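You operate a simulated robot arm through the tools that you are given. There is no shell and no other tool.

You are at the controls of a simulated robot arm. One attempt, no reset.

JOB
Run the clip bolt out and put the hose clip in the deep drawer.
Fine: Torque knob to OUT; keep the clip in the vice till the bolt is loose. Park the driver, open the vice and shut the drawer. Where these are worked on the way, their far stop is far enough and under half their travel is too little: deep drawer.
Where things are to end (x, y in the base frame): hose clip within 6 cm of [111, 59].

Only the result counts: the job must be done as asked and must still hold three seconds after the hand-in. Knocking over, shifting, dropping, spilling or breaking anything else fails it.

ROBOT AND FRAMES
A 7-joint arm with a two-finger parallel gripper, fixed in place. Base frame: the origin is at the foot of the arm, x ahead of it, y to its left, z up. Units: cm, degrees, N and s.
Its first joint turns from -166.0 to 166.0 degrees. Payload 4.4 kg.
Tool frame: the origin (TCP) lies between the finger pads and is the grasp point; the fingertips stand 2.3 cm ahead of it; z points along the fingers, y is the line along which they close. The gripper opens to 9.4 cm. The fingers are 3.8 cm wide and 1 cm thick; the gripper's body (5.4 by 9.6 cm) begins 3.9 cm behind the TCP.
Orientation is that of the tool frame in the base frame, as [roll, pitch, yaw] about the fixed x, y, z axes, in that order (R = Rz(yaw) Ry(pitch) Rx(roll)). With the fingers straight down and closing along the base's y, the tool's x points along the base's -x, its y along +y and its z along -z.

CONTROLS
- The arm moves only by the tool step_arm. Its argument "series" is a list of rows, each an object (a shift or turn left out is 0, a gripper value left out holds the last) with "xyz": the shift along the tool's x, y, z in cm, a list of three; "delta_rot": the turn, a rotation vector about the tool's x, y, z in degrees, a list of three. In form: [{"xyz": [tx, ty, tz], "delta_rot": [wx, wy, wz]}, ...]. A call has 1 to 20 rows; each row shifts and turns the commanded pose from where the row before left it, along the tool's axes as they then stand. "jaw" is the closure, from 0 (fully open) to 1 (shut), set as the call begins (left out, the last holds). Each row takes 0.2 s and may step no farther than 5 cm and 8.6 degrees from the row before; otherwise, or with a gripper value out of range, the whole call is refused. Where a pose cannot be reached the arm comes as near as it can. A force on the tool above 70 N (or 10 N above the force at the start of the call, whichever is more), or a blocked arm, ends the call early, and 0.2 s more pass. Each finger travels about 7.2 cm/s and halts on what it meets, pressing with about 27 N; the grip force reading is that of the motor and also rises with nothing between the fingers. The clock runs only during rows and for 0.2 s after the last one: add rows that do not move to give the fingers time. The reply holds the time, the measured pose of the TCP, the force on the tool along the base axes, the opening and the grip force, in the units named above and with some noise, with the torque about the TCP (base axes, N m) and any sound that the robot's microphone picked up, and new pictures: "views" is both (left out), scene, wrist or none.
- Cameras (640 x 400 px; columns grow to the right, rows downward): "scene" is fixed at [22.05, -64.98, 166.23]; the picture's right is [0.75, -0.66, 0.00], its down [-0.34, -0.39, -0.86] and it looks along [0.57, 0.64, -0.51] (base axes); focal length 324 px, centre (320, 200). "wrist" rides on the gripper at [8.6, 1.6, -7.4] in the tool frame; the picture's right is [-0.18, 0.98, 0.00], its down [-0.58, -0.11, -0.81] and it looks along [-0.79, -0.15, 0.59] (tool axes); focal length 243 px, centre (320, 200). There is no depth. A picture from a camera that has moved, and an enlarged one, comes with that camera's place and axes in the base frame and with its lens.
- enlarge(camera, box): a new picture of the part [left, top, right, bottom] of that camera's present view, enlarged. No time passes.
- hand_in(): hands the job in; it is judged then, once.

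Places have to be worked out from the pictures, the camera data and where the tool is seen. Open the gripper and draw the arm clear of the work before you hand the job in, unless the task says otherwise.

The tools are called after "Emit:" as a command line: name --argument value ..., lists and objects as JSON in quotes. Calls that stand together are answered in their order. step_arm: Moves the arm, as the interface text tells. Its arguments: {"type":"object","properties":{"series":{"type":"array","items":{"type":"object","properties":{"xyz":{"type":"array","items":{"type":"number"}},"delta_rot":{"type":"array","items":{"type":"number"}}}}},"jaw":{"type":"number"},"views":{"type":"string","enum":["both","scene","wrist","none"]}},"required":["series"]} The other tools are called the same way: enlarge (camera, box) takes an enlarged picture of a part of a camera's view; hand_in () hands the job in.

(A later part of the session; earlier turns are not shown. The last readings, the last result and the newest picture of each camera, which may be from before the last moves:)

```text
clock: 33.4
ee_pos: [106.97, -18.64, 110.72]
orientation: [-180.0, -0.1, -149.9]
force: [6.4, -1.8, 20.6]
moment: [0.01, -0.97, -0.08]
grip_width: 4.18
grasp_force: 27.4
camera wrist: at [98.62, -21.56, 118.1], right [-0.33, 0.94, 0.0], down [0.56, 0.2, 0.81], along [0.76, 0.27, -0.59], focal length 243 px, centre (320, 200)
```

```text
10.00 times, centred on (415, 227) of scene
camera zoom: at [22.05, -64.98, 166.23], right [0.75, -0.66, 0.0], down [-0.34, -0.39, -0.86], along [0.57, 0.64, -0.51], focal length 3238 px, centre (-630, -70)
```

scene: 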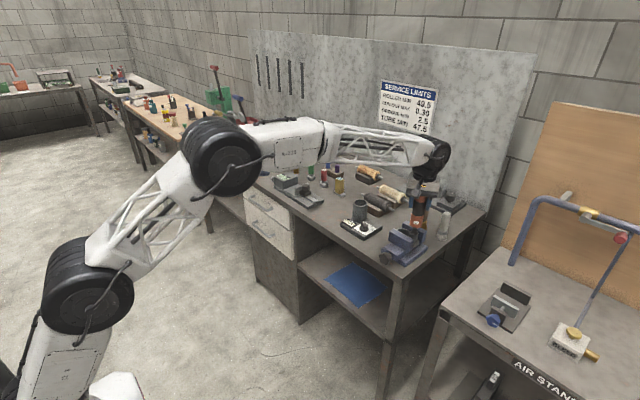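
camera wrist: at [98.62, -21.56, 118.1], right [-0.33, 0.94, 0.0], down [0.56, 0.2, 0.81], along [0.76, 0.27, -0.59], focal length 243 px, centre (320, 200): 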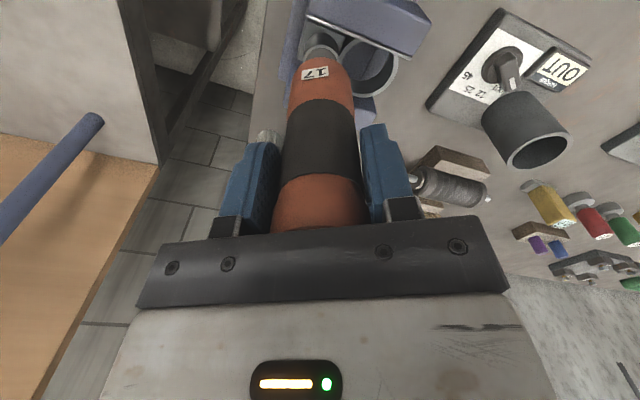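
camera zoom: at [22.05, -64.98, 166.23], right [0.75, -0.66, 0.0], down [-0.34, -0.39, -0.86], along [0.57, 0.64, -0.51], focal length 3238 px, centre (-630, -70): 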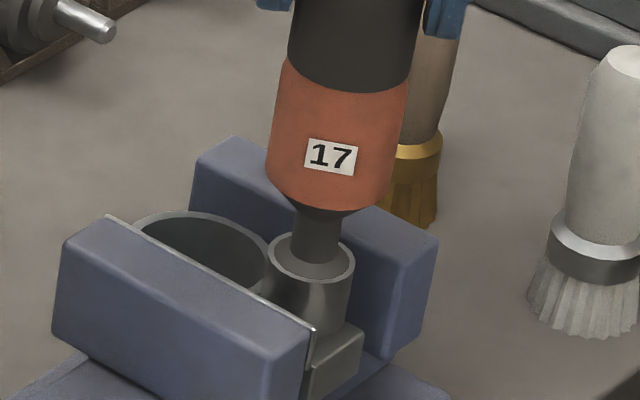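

Only slight friction torque (-0.08 N m). I'll lift and see whether the mark moved this time.

Emit:
step_arm --series '[{"xyz": [0, 0, -1.5]}, {"xyz": [0, 0, -2]}, {"xyz": [0, 0, -0.5]}, {"xyz": [0, 0, 0]}]' --jaw 1.0 --views "both"

Emit:
enlarge --camera "wrist" --box '[280, 0, 360, 60]'

Emit:
enlarge --camera "scene" --box '[405, 207, 425, 247]'

```text
clock: 34.4
ee_pos: [106.83, -18.66, 114.65]
orientation: [180.0, 0.0, -149.9]
force: [0.0, -1.3, -5.5]
moment: [0.0, 0.02, -0.01]
grip_width: 4.17
grasp_force: 27.2
camera wrist: at [98.64, -21.53, 122.07], right [-0.33, 0.94, 0.0], down [0.56, 0.2, 0.81], along [0.76, 0.27, -0.59], focal length 243 px, centre (320, 200)
```

scene: 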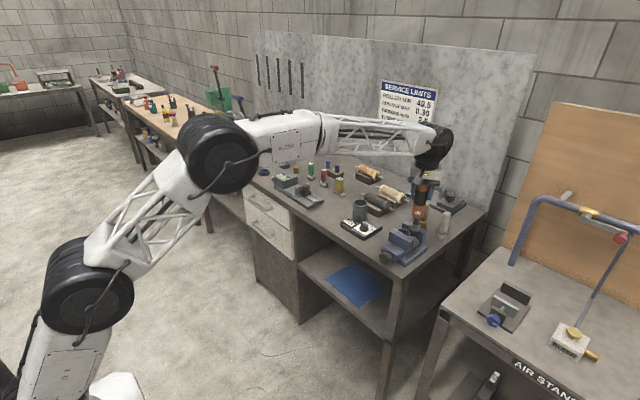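
wrist: 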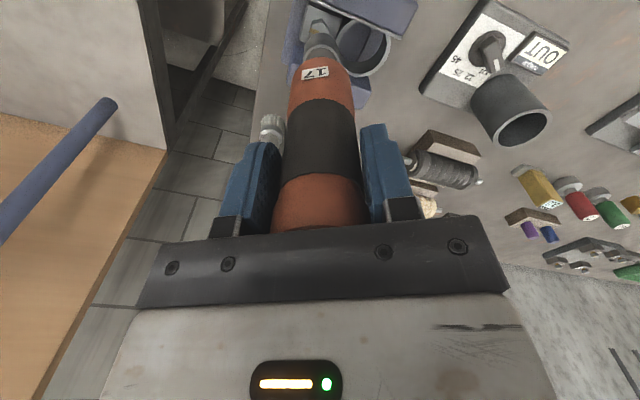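

```text
6.67 times, centred on (320, 30) of wrist
camera zoom: at [98.64, -21.53, 122.07], right [-0.33, 0.94, 0.0], down [0.56, 0.2, 0.81], along [0.76, 0.27, -0.59], focal length 1618 px, centre (320, 1333)
```

zoom: 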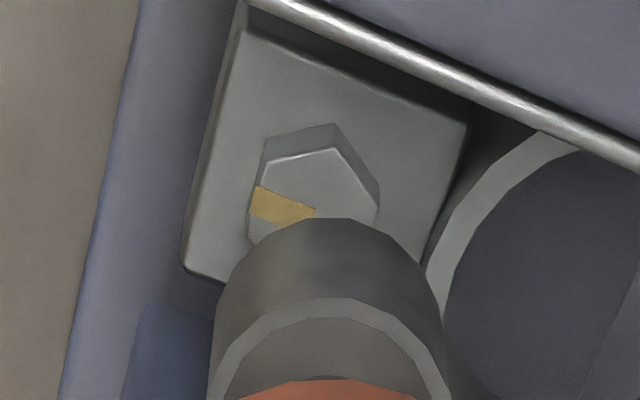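

```text
10.00 times, centred on (415, 227) of scene
camera zoom: at [22.05, -64.98, 166.23], right [0.75, -0.66, 0.0], down [-0.34, -0.39, -0.86], along [0.57, 0.64, -0.51], focal length 3238 px, centre (-630, -70)
```

zoom: 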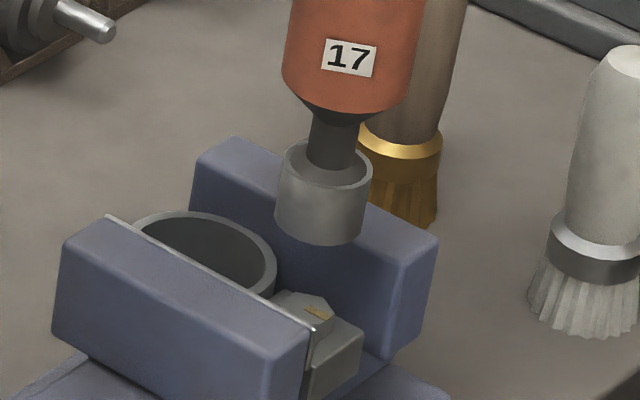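

The mark hasn't moved, but the force and moment readings are informative: while pressing, contact sat about 1.4 cm to the +y side. That suggests the socket edge was catching on the clip's ring rather than seating fully. I'll square up and re-measure socket against bolt before shifting -y.

Emit:
step_arm --series '[{"delta_rot": [0, 0, 7.5]}, {"delta_rot": [0, 0, 7.5]}, {"delta_rot": [0, 0, 7.5]}, {"delta_rot": [0, 0, 7.5]}, {"xyz": [0, 0, 0]}]' --jaw 1.0 --views "wrist"

Emit:
enlarge --camera "wrist" --box '[290, 0, 370, 60]'

Emit:
enlarge --camera "wrist" --box '[260, 0, 400, 160]'

Emit:
enlarge --camera "scene" --box '[400, 212, 430, 247]'

```text
clock: 35.6
ee_pos: [106.87, -18.76, 114.68]
orientation: [180.0, 0.0, 179.9]
force: [-0.1, -0.4, -5.9]
moment: [-0.03, 0.03, 0.03]
grip_width: 4.16
grasp_force: 27.0
camera wrist: at [98.3, -17.0, 122.08], right [0.19, 0.98, 0.0], down [0.58, -0.11, 0.81], along [0.79, -0.15, -0.59], focal length 243 px, centre (320, 200)
```

wrist: 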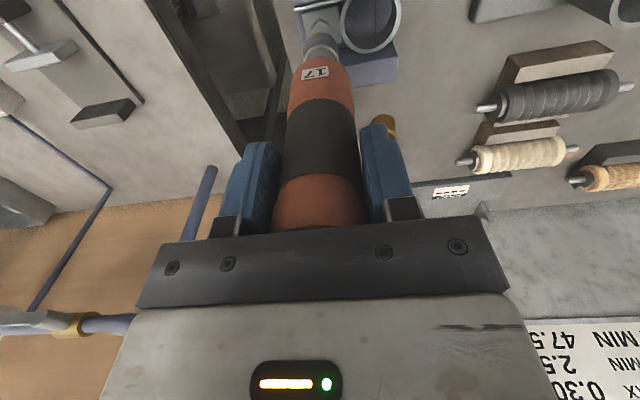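

```text
6.67 times, centred on (330, 30) of wrist
camera zoom: at [98.3, -17.0, 122.08], right [0.19, 0.98, 0.0], down [0.58, -0.11, 0.81], along [0.79, -0.15, -0.59], focal length 1618 px, centre (253, 1333)
```

zoom: 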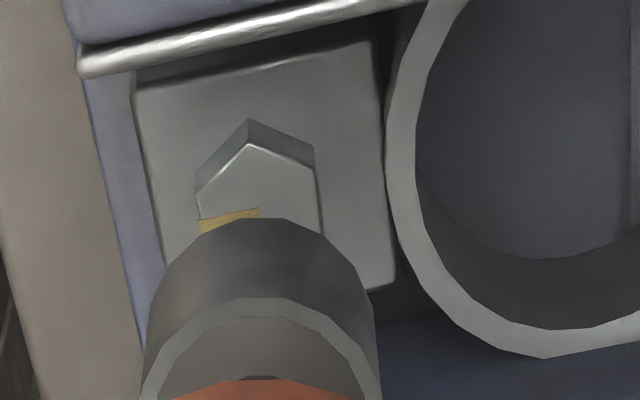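

```text
2.50 times, centred on (330, 80) of wrist
camera zoom: at [98.3, -17.0, 122.08], right [0.19, 0.98, 0.0], down [0.58, -0.11, 0.81], along [0.79, -0.15, -0.59], focal length 606 px, centre (295, 500)
```

zoom: 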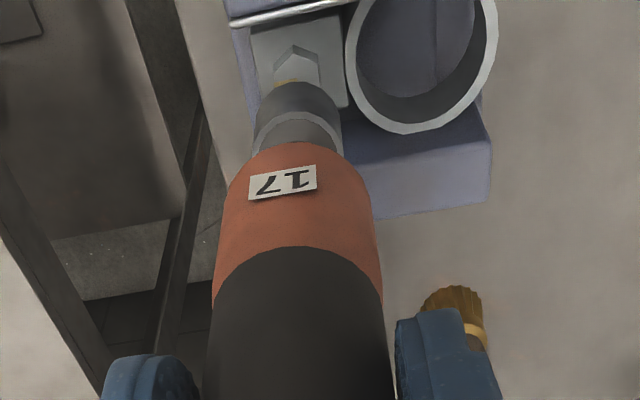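

```text
11.43 times, centred on (415, 230) of scene
camera zoom: at [22.05, -64.98, 166.23], right [0.75, -0.66, 0.0], down [-0.34, -0.39, -0.86], along [0.57, 0.64, -0.51], focal length 3701 px, centre (-766, -137)
```

zoom: 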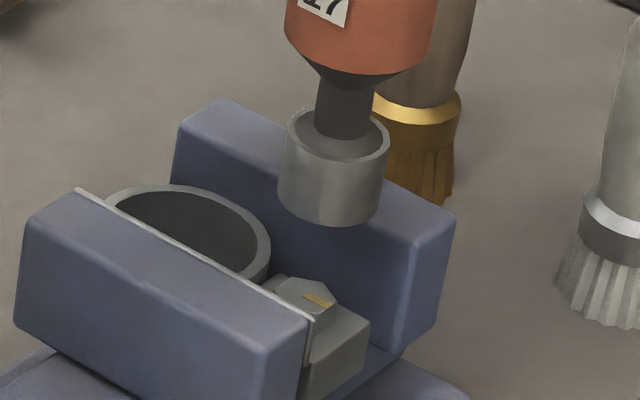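

Measured in one frame, the socket axis (107.0, -18.48) and bolt axis (107.1, -18.48) now agree to about 0.1 cm. The driver has also slid up until its cap is close to the palm, so I can press harder. I'll lower with a tiny +x correction, then press in small steps.

Emit:
step_arm --series '[{"xyz": [-0.08, 0, 1.5]}, {"xyz": [0, 0, 1.5]}, {"xyz": [0, 0, 0.7]}, {"xyz": [0, 0, 0.2]}, {"xyz": [0, 0, 0]}]' --jaw 1.0 --views "none"

Emit:
enlarge --camera "scene" --box '[400, 212, 430, 247]'

```text
clock: 36.8
ee_pos: [107.05, -18.57, 110.74]
orientation: [179.9, 0.0, -179.9]
force: [-1.3, -0.5, -5.7]
moment: [-0.01, 0.05, -0.01]
grip_width: 4.16
grasp_force: 27.6
```

```text
11.43 times, centred on (415, 230) of scene
camera zoom: at [22.05, -64.98, 166.23], right [0.75, -0.66, 0.0], down [-0.34, -0.39, -0.86], along [0.57, 0.64, -0.51], focal length 3701 px, centre (-766, -137)
```

zoom: 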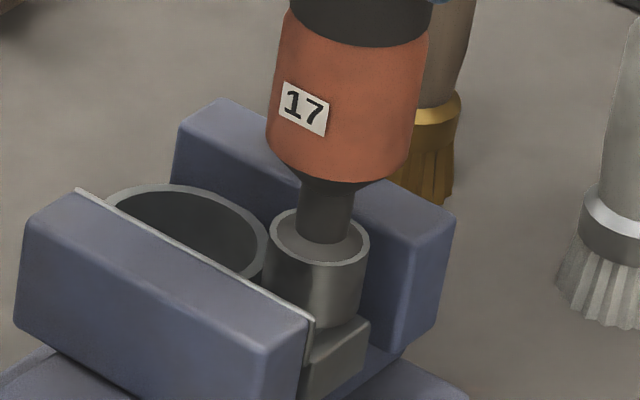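

Not quite in contact yet at TCP z 110.74. Continuing down in small steps, pressing harder and holding.

Emit:
step_arm --series '[{"xyz": [0, 0, 0.15]}, {"xyz": [0, 0, 0.15]}, {"xyz": [0, 0, 0.15]}, {"xyz": [0, 0, 0.15]}, {"xyz": [0, 0, 0]}, {"xyz": [0, 0, 0]}]' --jaw 1.0 --views "none"

Emit:
enlarge --camera "scene" --box '[400, 212, 430, 247]'

```text
clock: 38.2
ee_pos: [107.06, -18.65, 110.65]
orientation: [-179.9, 0.4, 180.0]
force: [0.8, 1.9, 40.5]
moment: [0.28, 0.05, 0.0]
grip_width: 4.17
grasp_force: 26.9
```

```text
11.43 times, centred on (415, 230) of scene
camera zoom: at [22.05, -64.98, 166.23], right [0.75, -0.66, 0.0], down [-0.34, -0.39, -0.86], along [0.57, 0.64, -0.51], focal length 3701 px, centre (-766, -137)
```

zoom: 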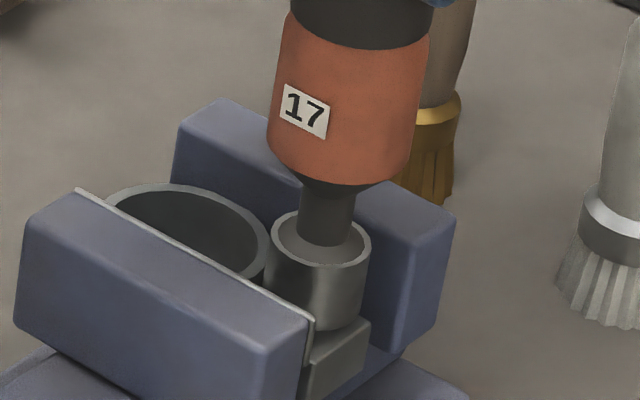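

Pressing at 46 N with the palm backing it, the socket sits down at lug level, but the bolt still doesn't run. I'll ease off and scan clockwise in small rotations, watching for the socket to drop fully onto the hex.

Emit:
step_arm --series '[{"xyz": [0, 0, -0.2]}, {"delta_rot": [0, 0, 7]}, {"delta_rot": [0, 0, 8]}, {"xyz": [0, 0, 0]}]' --jaw 1.0 --views "none"

Emit:
enlarge --camera "scene" --box '[400, 212, 430, 247]'

```text
clock: 39.3
ee_pos: [106.89, -18.57, 110.94]
orientation: [180.0, 0.4, 165.0]
force: [2.3, -0.7, 8.5]
moment: [-0.03, -0.2, 0.02]
grip_width: 4.17
grasp_force: 27.1
stopped in row 4: the force on the tool passed its limit at 71 N (the readings are from after the stop); the commanded pose is now the measured one
```

```text
11.43 times, centred on (415, 230) of scene
camera zoom: at [22.05, -64.98, 166.23], right [0.75, -0.66, 0.0], down [-0.34, -0.39, -0.86], along [0.57, 0.64, -0.51], focal length 3701 px, centre (-766, -137)
```

zoom: 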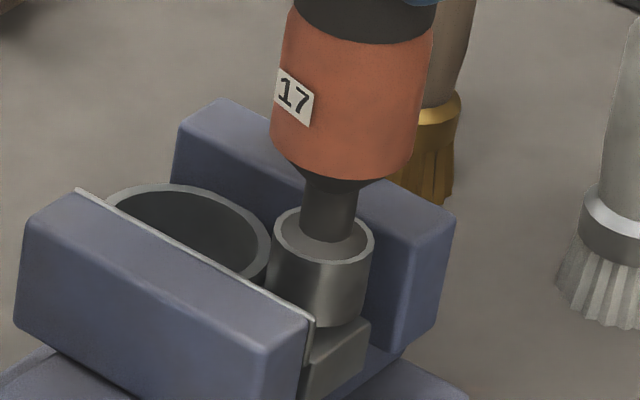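

That's informative: turning 15° pushed the tool up hard, so the hex socket really was engaged at yaw 0 and cams out when twisted against the bolt. I'll lift off, restore the exact square, untilted pose, and look at the bolt and tip again.

Emit:
step_arm --series '[{"xyz": [0, 0, -1.5]}, {"xyz": [0, 0, -2], "delta_rot": [0, 0, -7.5]}, {"delta_rot": [0, 0, -7.5]}, {"delta_rot": [0, 0.4, 0]}, {"xyz": [0, 0, 0]}]' --jaw 1.0 --views "both"

Emit:
enlarge --camera "wrist" --box '[290, 0, 370, 60]'

Emit:
enlarge --camera "scene" --box '[395, 150, 445, 250]'

Emit:
enlarge --camera "scene" --box '[404, 217, 430, 247]'

```text
clock: 40.5
ee_pos: [106.99, -18.55, 114.27]
orientation: [-179.9, -0.2, 179.9]
force: [0.3, 0.9, -5.6]
moment: [-0.02, 0.01, 0.01]
grip_width: 4.16
grasp_force: 27.0
camera wrist: at [98.38, -17.02, 121.67], right [0.18, 0.98, 0.0], down [0.58, -0.11, 0.8], along [0.79, -0.15, -0.59], focal length 243 px, centre (320, 200)
```

scene: 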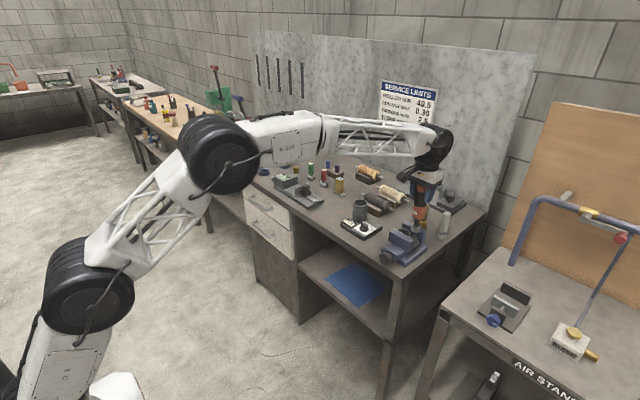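
wrist: 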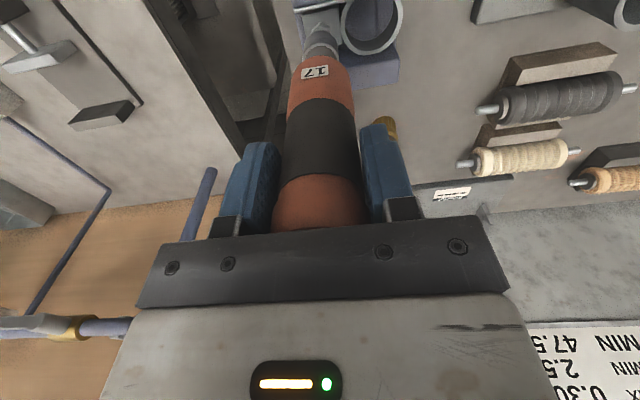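

```text
6.67 times, centred on (330, 30) of wrist
camera zoom: at [98.38, -17.02, 121.67], right [0.18, 0.98, 0.0], down [0.58, -0.11, 0.8], along [0.79, -0.15, -0.59], focal length 1618 px, centre (253, 1333)
```

zoom: 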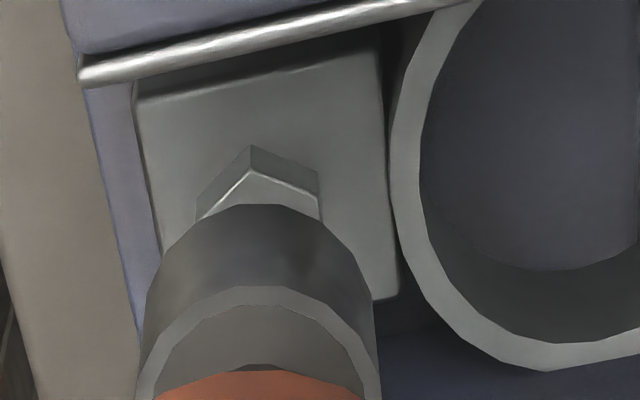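

```text
4.00 times, centred on (420, 200) of scene
camera zoom: at [22.05, -64.98, 166.23], right [0.75, -0.66, 0.0], down [-0.34, -0.39, -0.86], along [0.57, 0.64, -0.51], focal length 1295 px, centre (-80, 200)
```

zoom: 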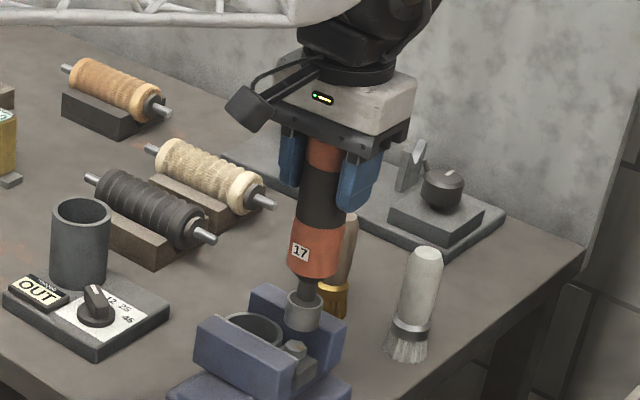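

```text
13.33 times, centred on (417, 232) of scene
camera zoom: at [22.05, -64.98, 166.23], right [0.75, -0.66, 0.0], down [-0.34, -0.39, -0.86], along [0.57, 0.64, -0.51], focal length 4318 px, centre (-973, -227)
```

zoom: 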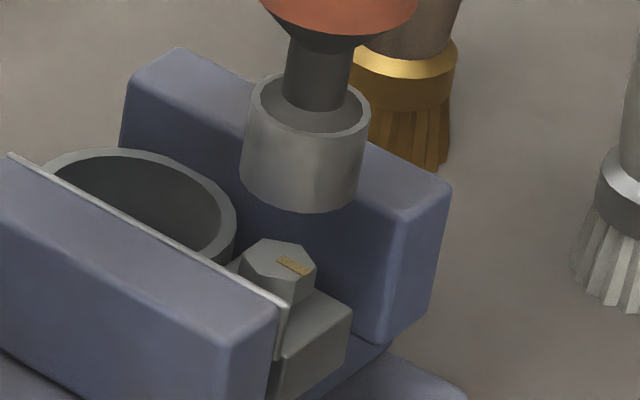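

Excellent: in the enlarged scene view the hex head now stands about 0.55 cm higher above the lug than before. The hard press made the bolt run out, and its rise is what pushed the tool up. I'll seat again, press to about 45 N and follow it upward in small steps.

Emit:
step_arm --series '[{"xyz": [0, 0, 1.2], "delta_rot": [0, -0.2, 0]}, {"xyz": [0, 0, 1.2]}, {"xyz": [0, 0, 0.4]}, {"xyz": [0, 0, 0]}]' --jaw 1.0 --views "none"

Emit:
enlarge --camera "scene" --box '[404, 217, 430, 247]'

```text
clock: 41.5
ee_pos: [107.01, -18.57, 111.48]
orientation: [180.0, -0.1, 179.9]
force: [0.3, -0.2, -6.8]
moment: [-0.02, 0.04, -0.01]
grip_width: 4.19
grasp_force: 27.1
```

```text
13.33 times, centred on (417, 232) of scene
camera zoom: at [22.05, -64.98, 166.23], right [0.75, -0.66, 0.0], down [-0.34, -0.39, -0.86], along [0.57, 0.64, -0.51], focal length 4318 px, centre (-973, -227)
```

zoom: 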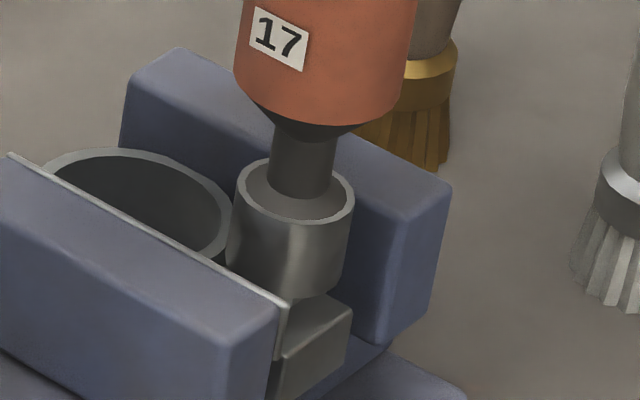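

The socket surrounds the raised head again, just before contact. Pressing in small steps to about 45 N now.

Emit:
step_arm --series '[{"xyz": [0, 0, 0.15]}, {"xyz": [0, 0, 0.15]}, {"xyz": [0, 0, 0.15]}, {"xyz": [0, 0, 0.1]}, {"xyz": [0, 0, 0.1]}, {"xyz": [0, 0, 0]}]' --jaw 1.0 --views "none"

Emit:
enlarge --camera "scene" --box '[404, 217, 430, 247]'

```text
clock: 42.9
ee_pos: [106.91, -18.73, 110.92]
orientation: [-179.8, 0.0, 179.9]
force: [-1.1, -1.4, 3.3]
moment: [-0.11, 0.19, 0.02]
grip_width: 4.17
grasp_force: 26.9
```

```text
13.33 times, centred on (417, 232) of scene
camera zoom: at [22.05, -64.98, 166.23], right [0.75, -0.66, 0.0], down [-0.34, -0.39, -0.86], along [0.57, 0.64, -0.51], focal length 4318 px, centre (-973, -227)
```

zoom: 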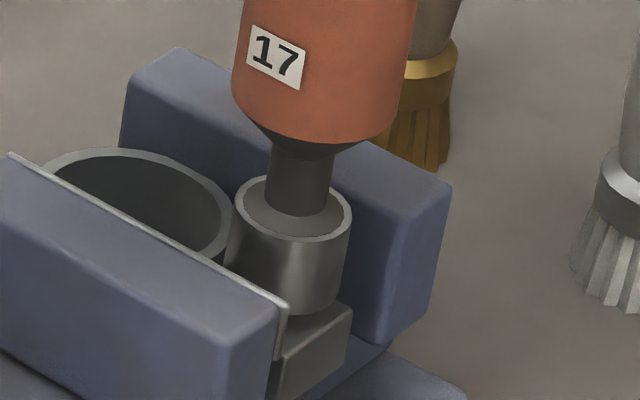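

Contact is at TCP z≈110.9 with about 9 N. I'll add more press and hold a little, then follow upward.

Emit:
step_arm --series '[{"xyz": [0, 0, 0.15]}, {"xyz": [0, 0, 0.15]}, {"xyz": [0, 0, 0.05]}, {"xyz": [0, 0, 0]}, {"xyz": [0, 0, 0]}]' --jaw 1.0 --views "none"

Emit:
enlarge --camera "scene" --box '[404, 217, 430, 247]'

```text
clock: 44.1
ee_pos: [106.9, -18.65, 110.85]
orientation: [-179.9, 0.3, 179.9]
force: [3.7, -3.2, 48.6]
moment: [-0.31, -0.63, 0.02]
grip_width: 4.17
grasp_force: 26.6
```

```text
13.33 times, centred on (417, 232) of scene
camera zoom: at [22.05, -64.98, 166.23], right [0.75, -0.66, 0.0], down [-0.34, -0.39, -0.86], along [0.57, 0.64, -0.51], focal length 4318 px, centre (-973, -227)
```

zoom: 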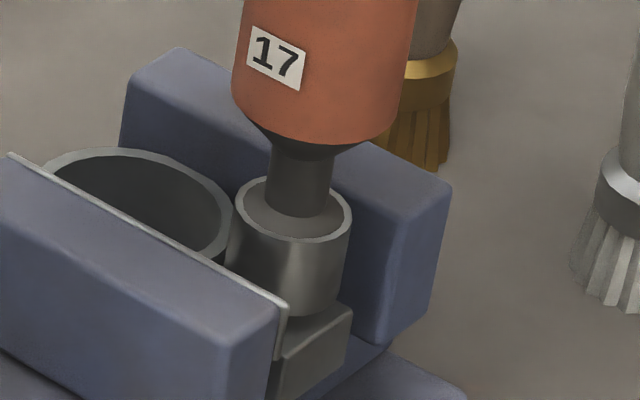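

It's solid at 54 N with no further rise, so the bolt may already be at the end of its run-out. I'll lift clear and inspect the bolt closely in both views.

Emit:
step_arm --series '[{"xyz": [0, 0, -0.5]}, {"xyz": [0, 0, -2]}, {"xyz": [0, 0, -2]}, {"xyz": [0, 0, -1]}, {"xyz": [0, 0, 0]}]' --jaw 1.0 --views "both"

Emit:
enlarge --camera "scene" --box '[404, 217, 430, 247]'

Emit:
enlarge --camera "wrist" --box '[280, 0, 380, 70]'

```text
clock: 45.3
ee_pos: [107.06, -18.71, 115.84]
orientation: [179.9, 0.0, 179.9]
force: [-0.7, 0.0, -5.1]
moment: [-0.02, 0.04, 0.01]
grip_width: 4.17
grasp_force: 27.1
camera wrist: at [98.35, -16.97, 123.31], right [0.19, 0.98, 0.0], down [0.58, -0.11, 0.81], along [0.79, -0.15, -0.59], focal length 243 px, centre (320, 200)
```

scene: 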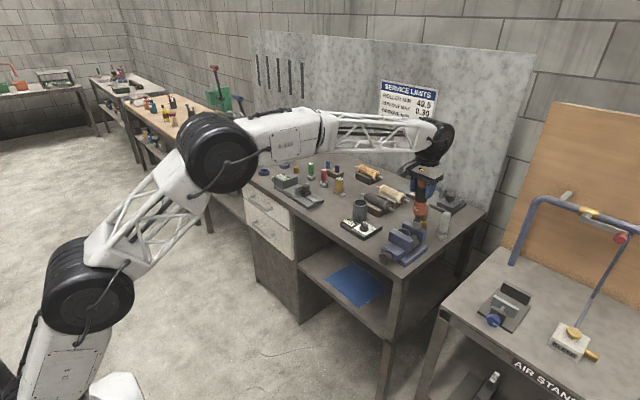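
wrist: 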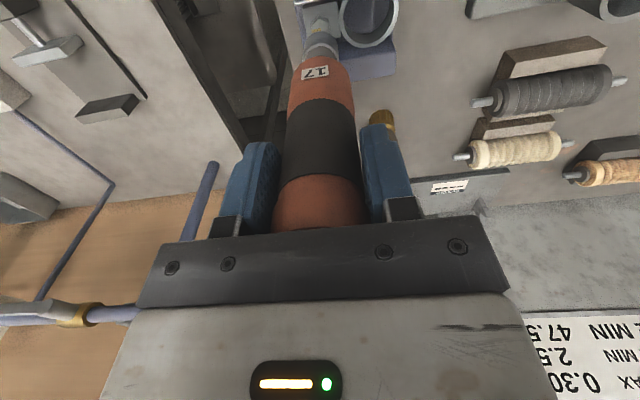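

```text
13.33 times, centred on (417, 232) of scene
camera zoom: at [22.05, -64.98, 166.23], right [0.75, -0.66, 0.0], down [-0.34, -0.39, -0.86], along [0.57, 0.64, -0.51], focal length 4318 px, centre (-973, -227)
```

zoom: 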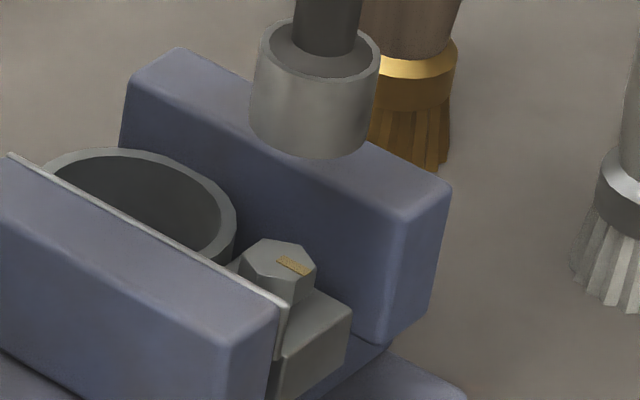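

```text
5.71 times, centred on (330, 35) of wrist
camera zoom: at [98.35, -16.97, 123.31], right [0.19, 0.98, 0.0], down [0.58, -0.11, 0.81], along [0.79, -0.15, -0.59], focal length 1386 px, centre (263, 1143)
```

zoom: 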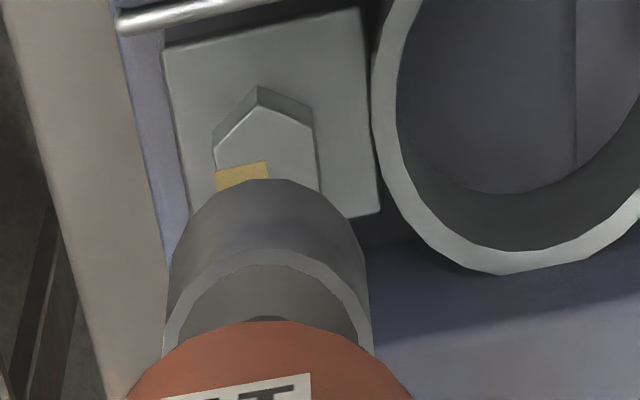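

The lug hasn't moved but the bolt head has clearly risen by about 0.6 cm and its hex is now turned about 6°. The run seems to have started when I passed around -7 to -15° of yaw, so hex phase probably matters. I'll re-seat at yaw -8° with a moderate press.

Emit:
step_arm --series '[{"delta_rot": [0, 0, 4]}, {"delta_rot": [0, 0, 4]}, {"xyz": [0, 0, 2]}, {"xyz": [0, 0, 2]}, {"xyz": [0, 0, 0.6]}, {"xyz": [0, 0, 0]}]' --jaw 1.0 --views "none"

Emit:
enlarge --camera "scene" --box '[404, 217, 430, 247]'

```text
clock: 46.7
ee_pos: [107.03, -18.71, 111.37]
orientation: [180.0, 0.0, 171.9]
force: [0.3, 0.1, -5.1]
moment: [-0.02, 0.0, -0.03]
grip_width: 4.16
grasp_force: 27.2
```

```text
13.33 times, centred on (417, 232) of scene
camera zoom: at [22.05, -64.98, 166.23], right [0.75, -0.66, 0.0], down [-0.34, -0.39, -0.86], along [0.57, 0.64, -0.51], focal length 4318 px, centre (-973, -227)
```

zoom: 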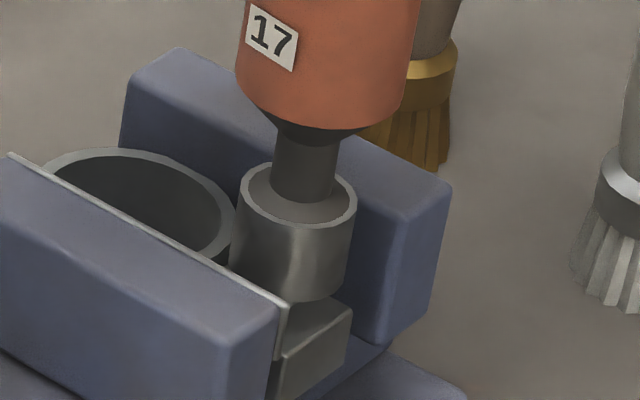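

No contact yet at 111.4 with yaw -8°. I'll ease down in 0.1 cm steps to a light press and hold.

Emit:
step_arm --series '[{"xyz": [0, 0, 0.15]}, {"xyz": [0, 0, 0.15]}, {"xyz": [0, 0, 0.15]}, {"xyz": [0, 0, 0.1]}, {"xyz": [0, 0, 0]}, {"xyz": [0, 0, 0]}, {"xyz": [0, 0, 0]}]' --jaw 1.0 --views "none"

Emit:
enlarge --camera "scene" --box '[404, 217, 430, 247]'

```text
clock: 48.3
ee_pos: [106.92, -18.81, 110.95]
orientation: [179.9, 0.3, 171.9]
force: [0.1, 0.6, 8.7]
moment: [0.16, 0.0, 0.01]
grip_width: 4.16
grasp_force: 27.1
```

```text
13.33 times, centred on (417, 232) of scene
camera zoom: at [22.05, -64.98, 166.23], right [0.75, -0.66, 0.0], down [-0.34, -0.39, -0.86], along [0.57, 0.64, -0.51], focal length 4318 px, centre (-973, -227)
```

zoom: 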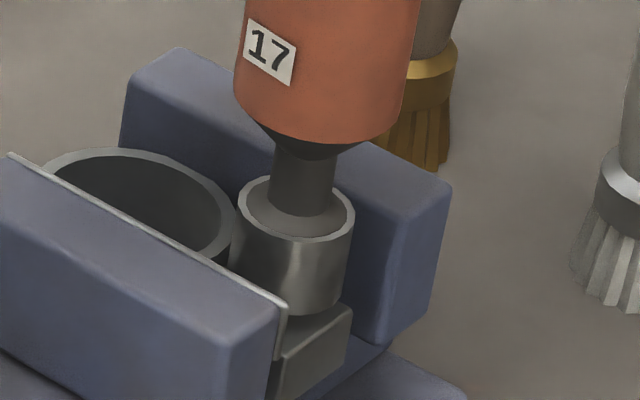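

There's light contact (14 N) and no movement. I'll increase to about 30 N, hold, then turn a few degrees clockwise as I did when it ran.

Emit:
step_arm --series '[{"xyz": [0, 0, 0.1]}, {"xyz": [0, 0, 0.05]}, {"xyz": [0, 0, 0]}, {"xyz": [0, 0, 0]}, {"delta_rot": [0, 0, 3]}, {"delta_rot": [0, 0, 3]}, {"xyz": [0, 0, 0]}]' --jaw 1.0 --views "none"

Emit:
enlarge --camera "scene" --box '[404, 217, 430, 247]'

```text
clock: 49.9
ee_pos: [106.94, -18.64, 110.82]
orientation: [179.9, 0.1, 165.9]
force: [0.7, -4.6, 42.8]
moment: [-0.5, -0.12, -0.03]
grip_width: 4.15
grasp_force: 26.6
```

```text
13.33 times, centred on (417, 232) of scene
camera zoom: at [22.05, -64.98, 166.23], right [0.75, -0.66, 0.0], down [-0.34, -0.39, -0.86], along [0.57, 0.64, -0.51], focal length 4318 px, centre (-973, -227)
```

zoom: 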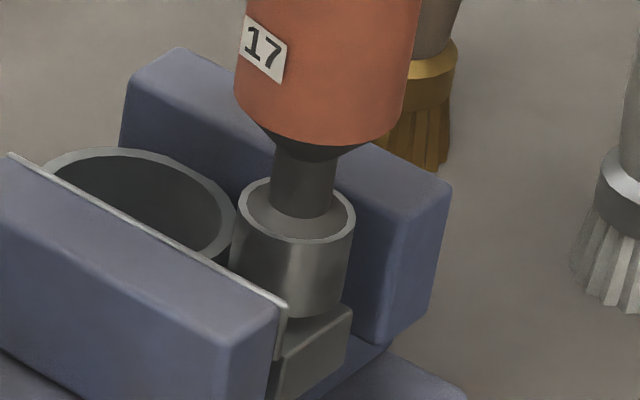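

It holds 48 N at yaw -14° with no more rise. One more test: ease to about 20 N and turn another 14° clockwise to see whether it still advances.

Emit:
step_arm --series '[{"xyz": [0, 0, -0.2]}, {"delta_rot": [0, 0, 7]}, {"delta_rot": [0, 0, 7]}, {"xyz": [0, 0, 0]}]' --jaw 1.0 --views "none"

Emit:
enlarge --camera "scene" --box '[404, 217, 430, 247]'

```text
clock: 50.9
ee_pos: [107.0, -18.57, 110.91]
orientation: [-180.0, 0.1, 152.0]
force: [-2.5, 1.4, 30.0]
moment: [0.23, 0.34, 0.0]
grip_width: 4.17
grasp_force: 27.0
```

```text
13.33 times, centred on (417, 232) of scene
camera zoom: at [22.05, -64.98, 166.23], right [0.75, -0.66, 0.0], down [-0.34, -0.39, -0.86], along [0.57, 0.64, -0.51], focal length 4318 px, centre (-973, -227)
```

zoom: 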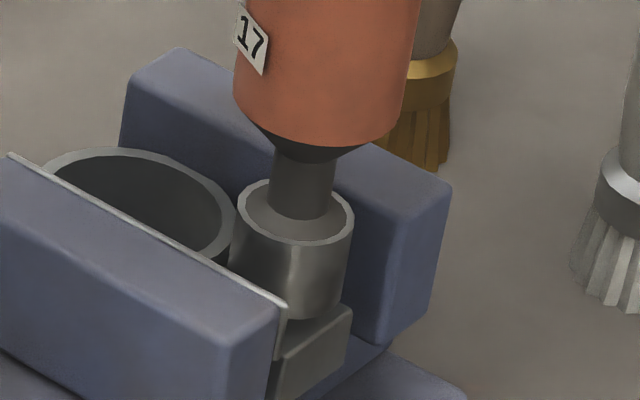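

No further rise, and it turns freely. I'll lift off and take a careful look at the bolt's final state.

Emit:
step_arm --series '[{"xyz": [0, 0, -1]}, {"xyz": [0, 0, -3]}, {"xyz": [0, 0, -4], "delta_rot": [0, 0, -7]}, {"xyz": [3, 4, 0], "delta_rot": [0, 0, -7]}, {"xyz": [3, 3, 0], "delta_rot": [0, 0, -7]}, {"delta_rot": [0, 0, -7]}, {"xyz": [0, 0, 0]}]' --jaw 1.0 --views "both"

Emit:
enlarge --camera "scene" --box '[404, 217, 430, 247]'

Emit:
enlarge --camera "wrist" --box '[200, 20, 340, 140]'

```text
clock: 52.5
ee_pos: [103.49, -10.22, 118.72]
orientation: [-179.9, 0.0, 179.9]
force: [1.0, 0.1, -5.9]
moment: [-0.02, -0.01, -0.02]
grip_width: 4.16
grasp_force: 27.1
camera wrist: at [94.87, -8.56, 126.23], right [0.18, 0.98, 0.0], down [0.58, -0.11, 0.81], along [0.79, -0.15, -0.59], focal length 243 px, centre (320, 200)
```

scene: 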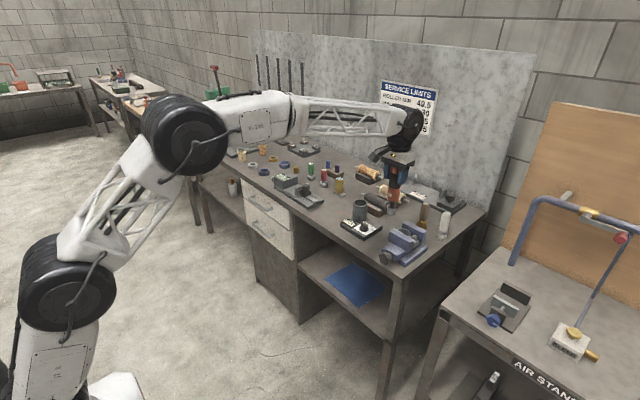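
wrist: 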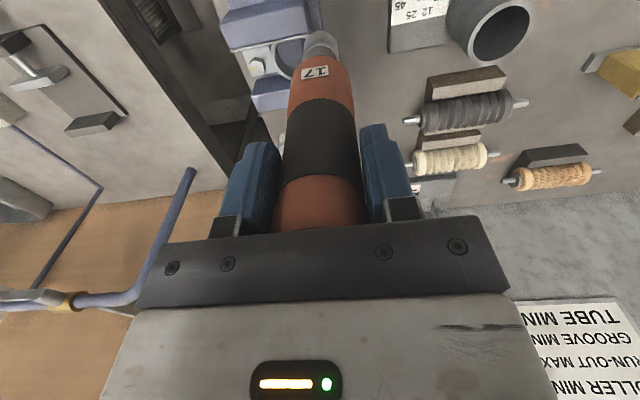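

```text
13.33 times, centred on (417, 232) of scene
camera zoom: at [22.05, -64.98, 166.23], right [0.75, -0.66, 0.0], down [-0.34, -0.39, -0.86], along [0.57, 0.64, -0.51], focal length 4318 px, centre (-973, -227)
```

zoom: 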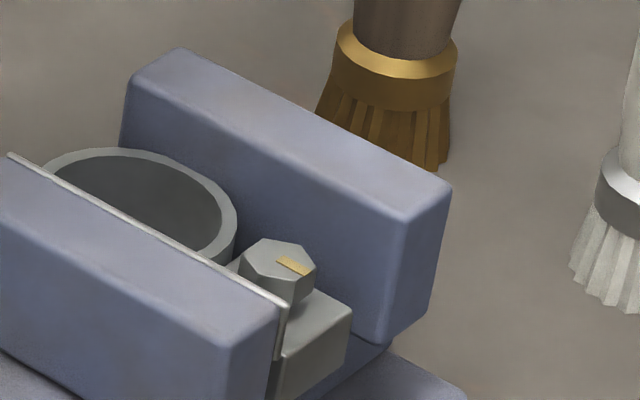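

```text
3.33 times, centred on (270, 80) of wrist
camera zoom: at [94.87, -8.56, 126.23], right [0.18, 0.98, 0.0], down [0.58, -0.11, 0.81], along [0.79, -0.15, -0.59], focal length 809 px, centre (487, 600)
```

zoom: 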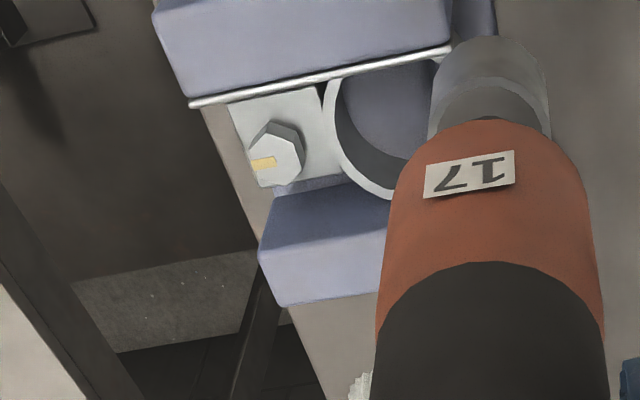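

The bolt head stands about 0.65 cm proud with its mark back at its original angle, which fits a completed whole-turn run-out. I'll check the stand's display for any status change before parking.

Emit:
enlarge --camera "scene" --box '[338, 195, 388, 245]'

Emit:
enlarge --camera "wrist" --box '[360, 0, 560, 100]'

Emit:
enlarge --camera "wrist" --box '[235, 45, 295, 85]'

```text
8.00 times, centred on (363, 220) of scene
camera zoom: at [22.05, -64.98, 166.23], right [0.75, -0.66, 0.0], down [-0.34, -0.39, -0.86], along [0.57, 0.64, -0.51], focal length 2590 px, centre (-24, 40)
```

zoom: 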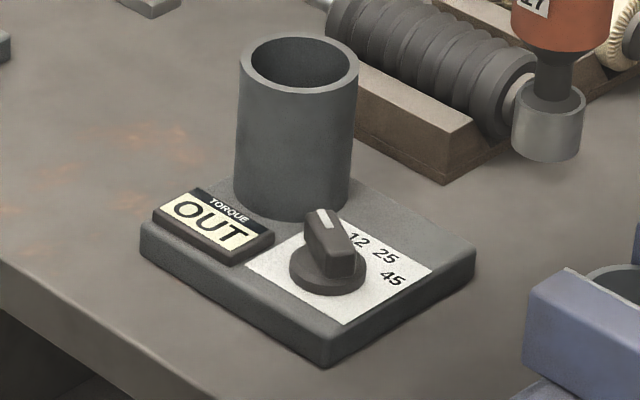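

```text
3.20 times, centred on (460, 50) of wrist
camera zoom: at [94.87, -8.56, 126.23], right [0.18, 0.98, 0.0], down [0.58, -0.11, 0.81], along [0.79, -0.15, -0.59], focal length 776 px, centre (-128, 680)
```

zoom: 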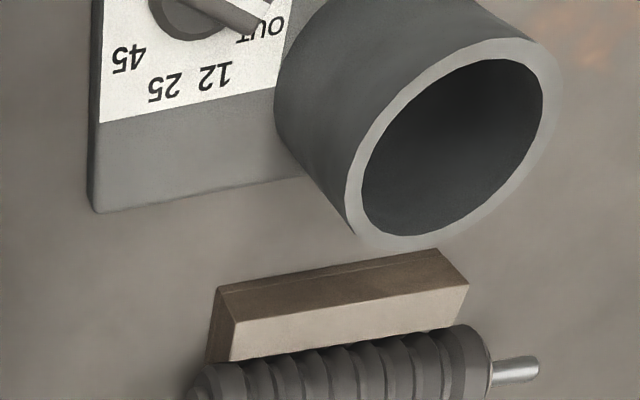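

```text
10.00 times, centred on (265, 65) of wrist
camera zoom: at [94.87, -8.56, 126.23], right [0.18, 0.98, 0.0], down [0.58, -0.11, 0.81], along [0.79, -0.15, -0.59], focal length 2426 px, centre (870, 1550)
```

zoom: 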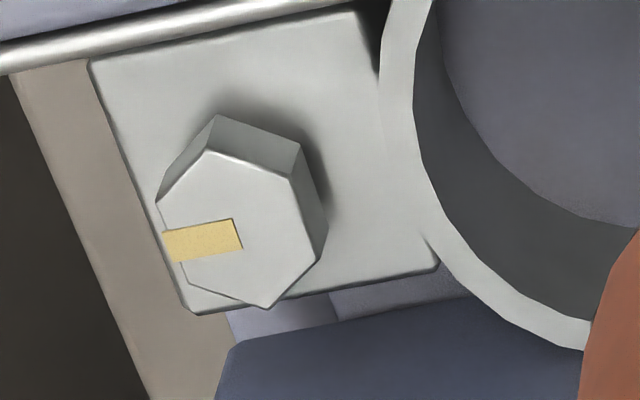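

The display still shows OUT, and relative to the lug the head now stands about 0.7 cm higher than at the start, so the bolt is out. Next I'll carry the driver back above its holder.

Emit:
step_arm --series '[{"xyz": [-1.6, 4.5, 0]}, {"xyz": [-1.5, 4.5, 0]}, {"xyz": [-1.5, 4.5, 0]}, {"xyz": [0, 4.5, 0]}, {"xyz": [0, 0, 0]}, {"xyz": [0, 0, 0]}]' --jaw 1.0 --views "both"

Emit:
enlarge --camera "wrist" --box '[270, 0, 370, 75]'

Emit:
enlarge --camera "scene" --box '[335, 180, 395, 240]'

```text
clock: 53.9
ee_pos: [108.26, 7.79, 118.74]
orientation: [-179.9, 0.0, 179.9]
force: [0.0, -0.6, -5.8]
moment: [0.01, 0.02, -0.01]
grip_width: 4.19
grasp_force: 27.1
camera wrist: at [99.52, 9.47, 126.19], right [0.19, 0.98, 0.0], down [0.58, -0.11, 0.81], along [0.79, -0.15, -0.59], focal length 243 px, centre (320, 200)
```

scene: 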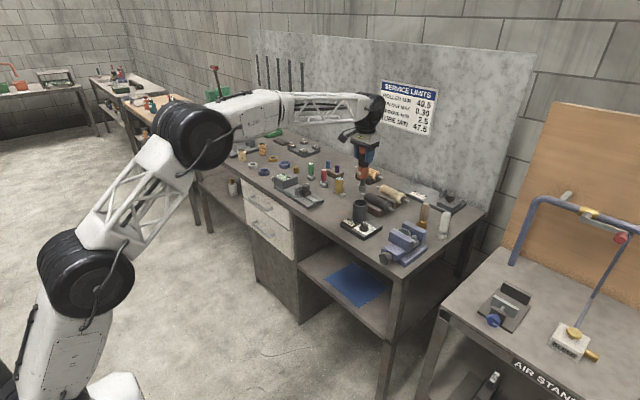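
wrist: 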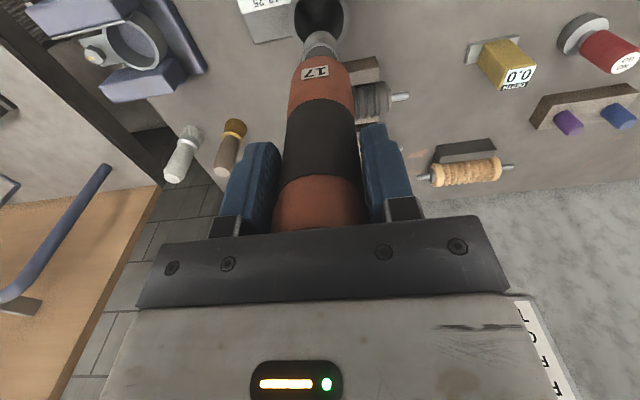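

```text
5.33 times, centred on (320, 38) of wrist
camera zoom: at [99.52, 9.47, 126.19], right [0.19, 0.98, 0.0], down [0.58, -0.11, 0.81], along [0.79, -0.15, -0.59], focal length 1294 px, centre (320, 1067)
```

zoom: 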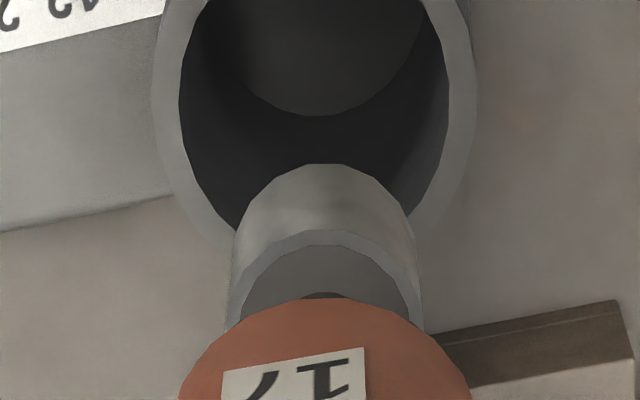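

```text
6.67 times, centred on (365, 210) of scene
camera zoom: at [22.05, -64.98, 166.23], right [0.75, -0.66, 0.0], down [-0.34, -0.39, -0.86], along [0.57, 0.64, -0.51], focal length 2159 px, centre (20, 133)
```

zoom: 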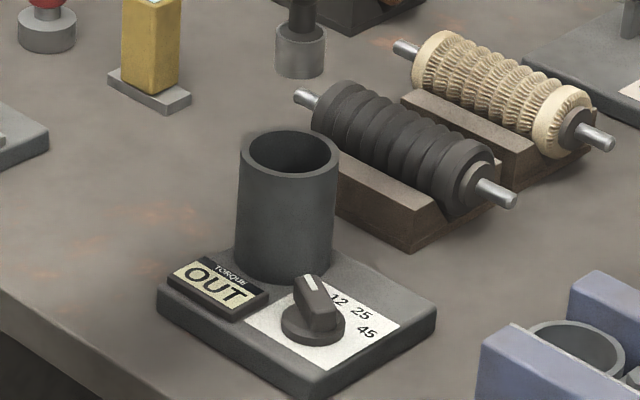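

The socket axis (108.3, 7.87) is within about 0.2 cm of the holder centre (108.4, 7.7), well inside the 0.5 cm clearance. I'll make a slight correction and lower it in.

Emit:
step_arm --series '[{"xyz": [-0.08, -0.13, 3]}, {"xyz": [0, 0, 3]}, {"xyz": [0, 0, 2]}, {"xyz": [0, 0, 2]}, {"xyz": [0, 0, 1.5]}, {"xyz": [0, 0, 1]}, {"xyz": [0, 0, 0]}]' --jaw 1.0 --views "both"

Emit:
enlarge --camera "wrist" --box '[250, 0, 390, 120]'

Emit:
enlarge --camera "scene" --box '[335, 160, 395, 240]'

```text
clock: 55.5
ee_pos: [108.28, 7.54, 106.33]
orientation: [-179.9, 0.0, 179.9]
force: [0.2, 0.1, -5.7]
moment: [-0.02, 0.07, 0.02]
grip_width: 4.19
grasp_force: 26.4
camera wrist: at [99.58, 9.27, 113.74], right [0.19, 0.98, 0.0], down [0.58, -0.11, 0.81], along [0.79, -0.15, -0.59], focal length 243 px, centre (320, 200)
```

scene: 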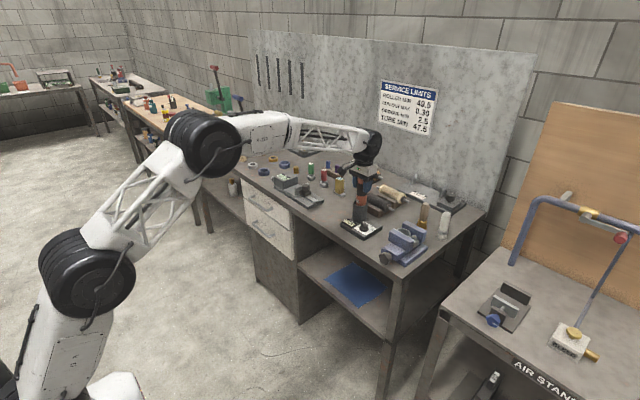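
wrist: 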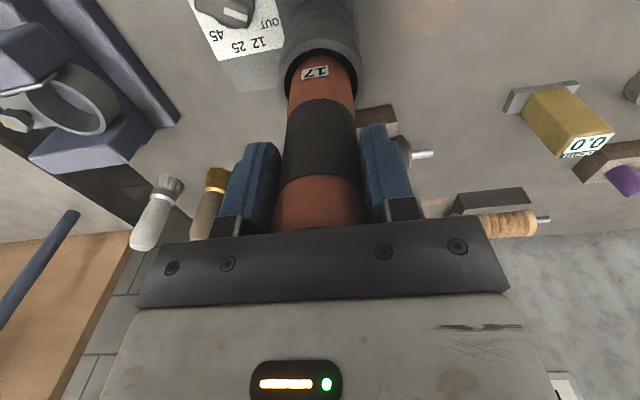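

```text
3.33 times, centred on (320, 60) of wrist
camera zoom: at [99.58, 9.27, 113.74], right [0.19, 0.98, 0.0], down [0.58, -0.11, 0.81], along [0.79, -0.15, -0.59], focal length 809 px, centre (320, 667)
```

zoom: 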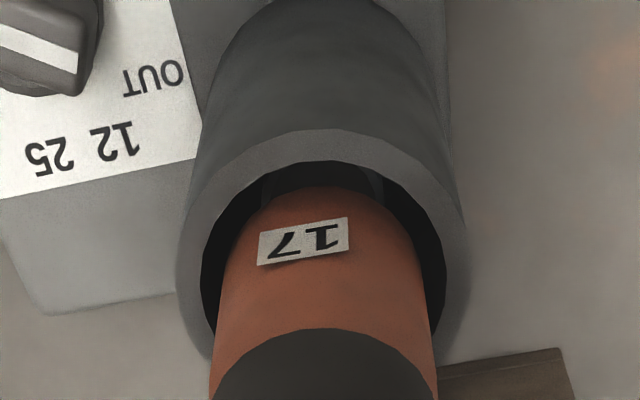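

```text
5.00 times, centred on (365, 200) of scene
camera zoom: at [22.05, -64.98, 166.23], right [0.75, -0.66, 0.0], down [-0.34, -0.39, -0.86], along [0.57, 0.64, -0.51], focal length 1619 px, centre (95, 200)
```

zoom: 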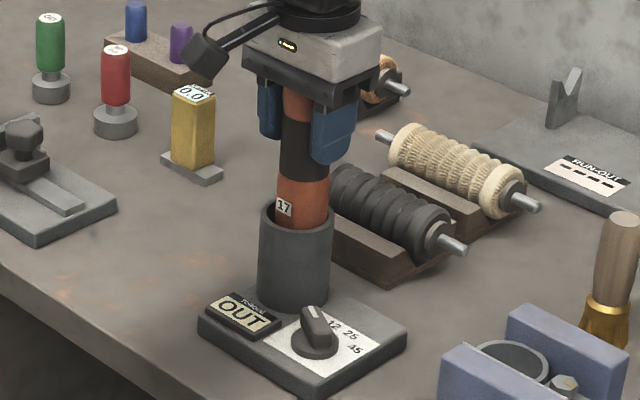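

It's in the holder with clearance all round and no contact force. I'll lower the last centimetre gently until it rests.

Emit:
step_arm --series '[{"xyz": [0, 0, 0.4]}, {"xyz": [0, 0, 0.25]}, {"xyz": [0, 0, 0.15]}, {"xyz": [0, 0, 0]}]' --jaw 1.0 --views "none"

```text
clock: 56.5
ee_pos: [108.24, 7.68, 105.45]
orientation: [-179.9, -0.1, 179.9]
force: [-0.7, 0.1, -6.7]
moment: [-0.04, 0.0, -0.01]
grip_width: 4.18
grasp_force: 27.3
```

Still hanging free at TCP z 105.45, so I'll continue down in 0.15 cm steps.

Emit:
step_arm --series '[{"xyz": [0, 0, 0.15]}, {"xyz": [0, 0, 0.15]}, {"xyz": [0, 0, 0]}]' --jaw 1.0 --views "none"

Emit:
enlarge --camera "scene" --box '[335, 160, 395, 240]'

```text
clock: 57.3
ee_pos: [108.2, 7.54, 105.33]
orientation: [-180.0, 0.0, 179.9]
force: [-1.8, 0.0, 1.4]
moment: [0.15, 0.27, 0.01]
grip_width: 4.17
grasp_force: 26.6
```

```text
5.00 times, centred on (365, 200) of scene
camera zoom: at [22.05, -64.98, 166.23], right [0.75, -0.66, 0.0], down [-0.34, -0.39, -0.86], along [0.57, 0.64, -0.51], focal length 1619 px, centre (95, 200)
```

zoom: 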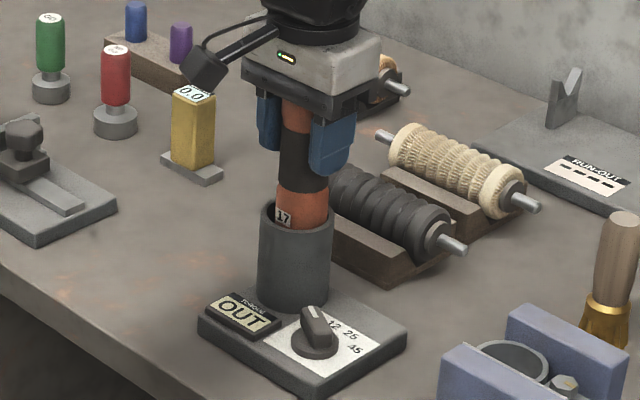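

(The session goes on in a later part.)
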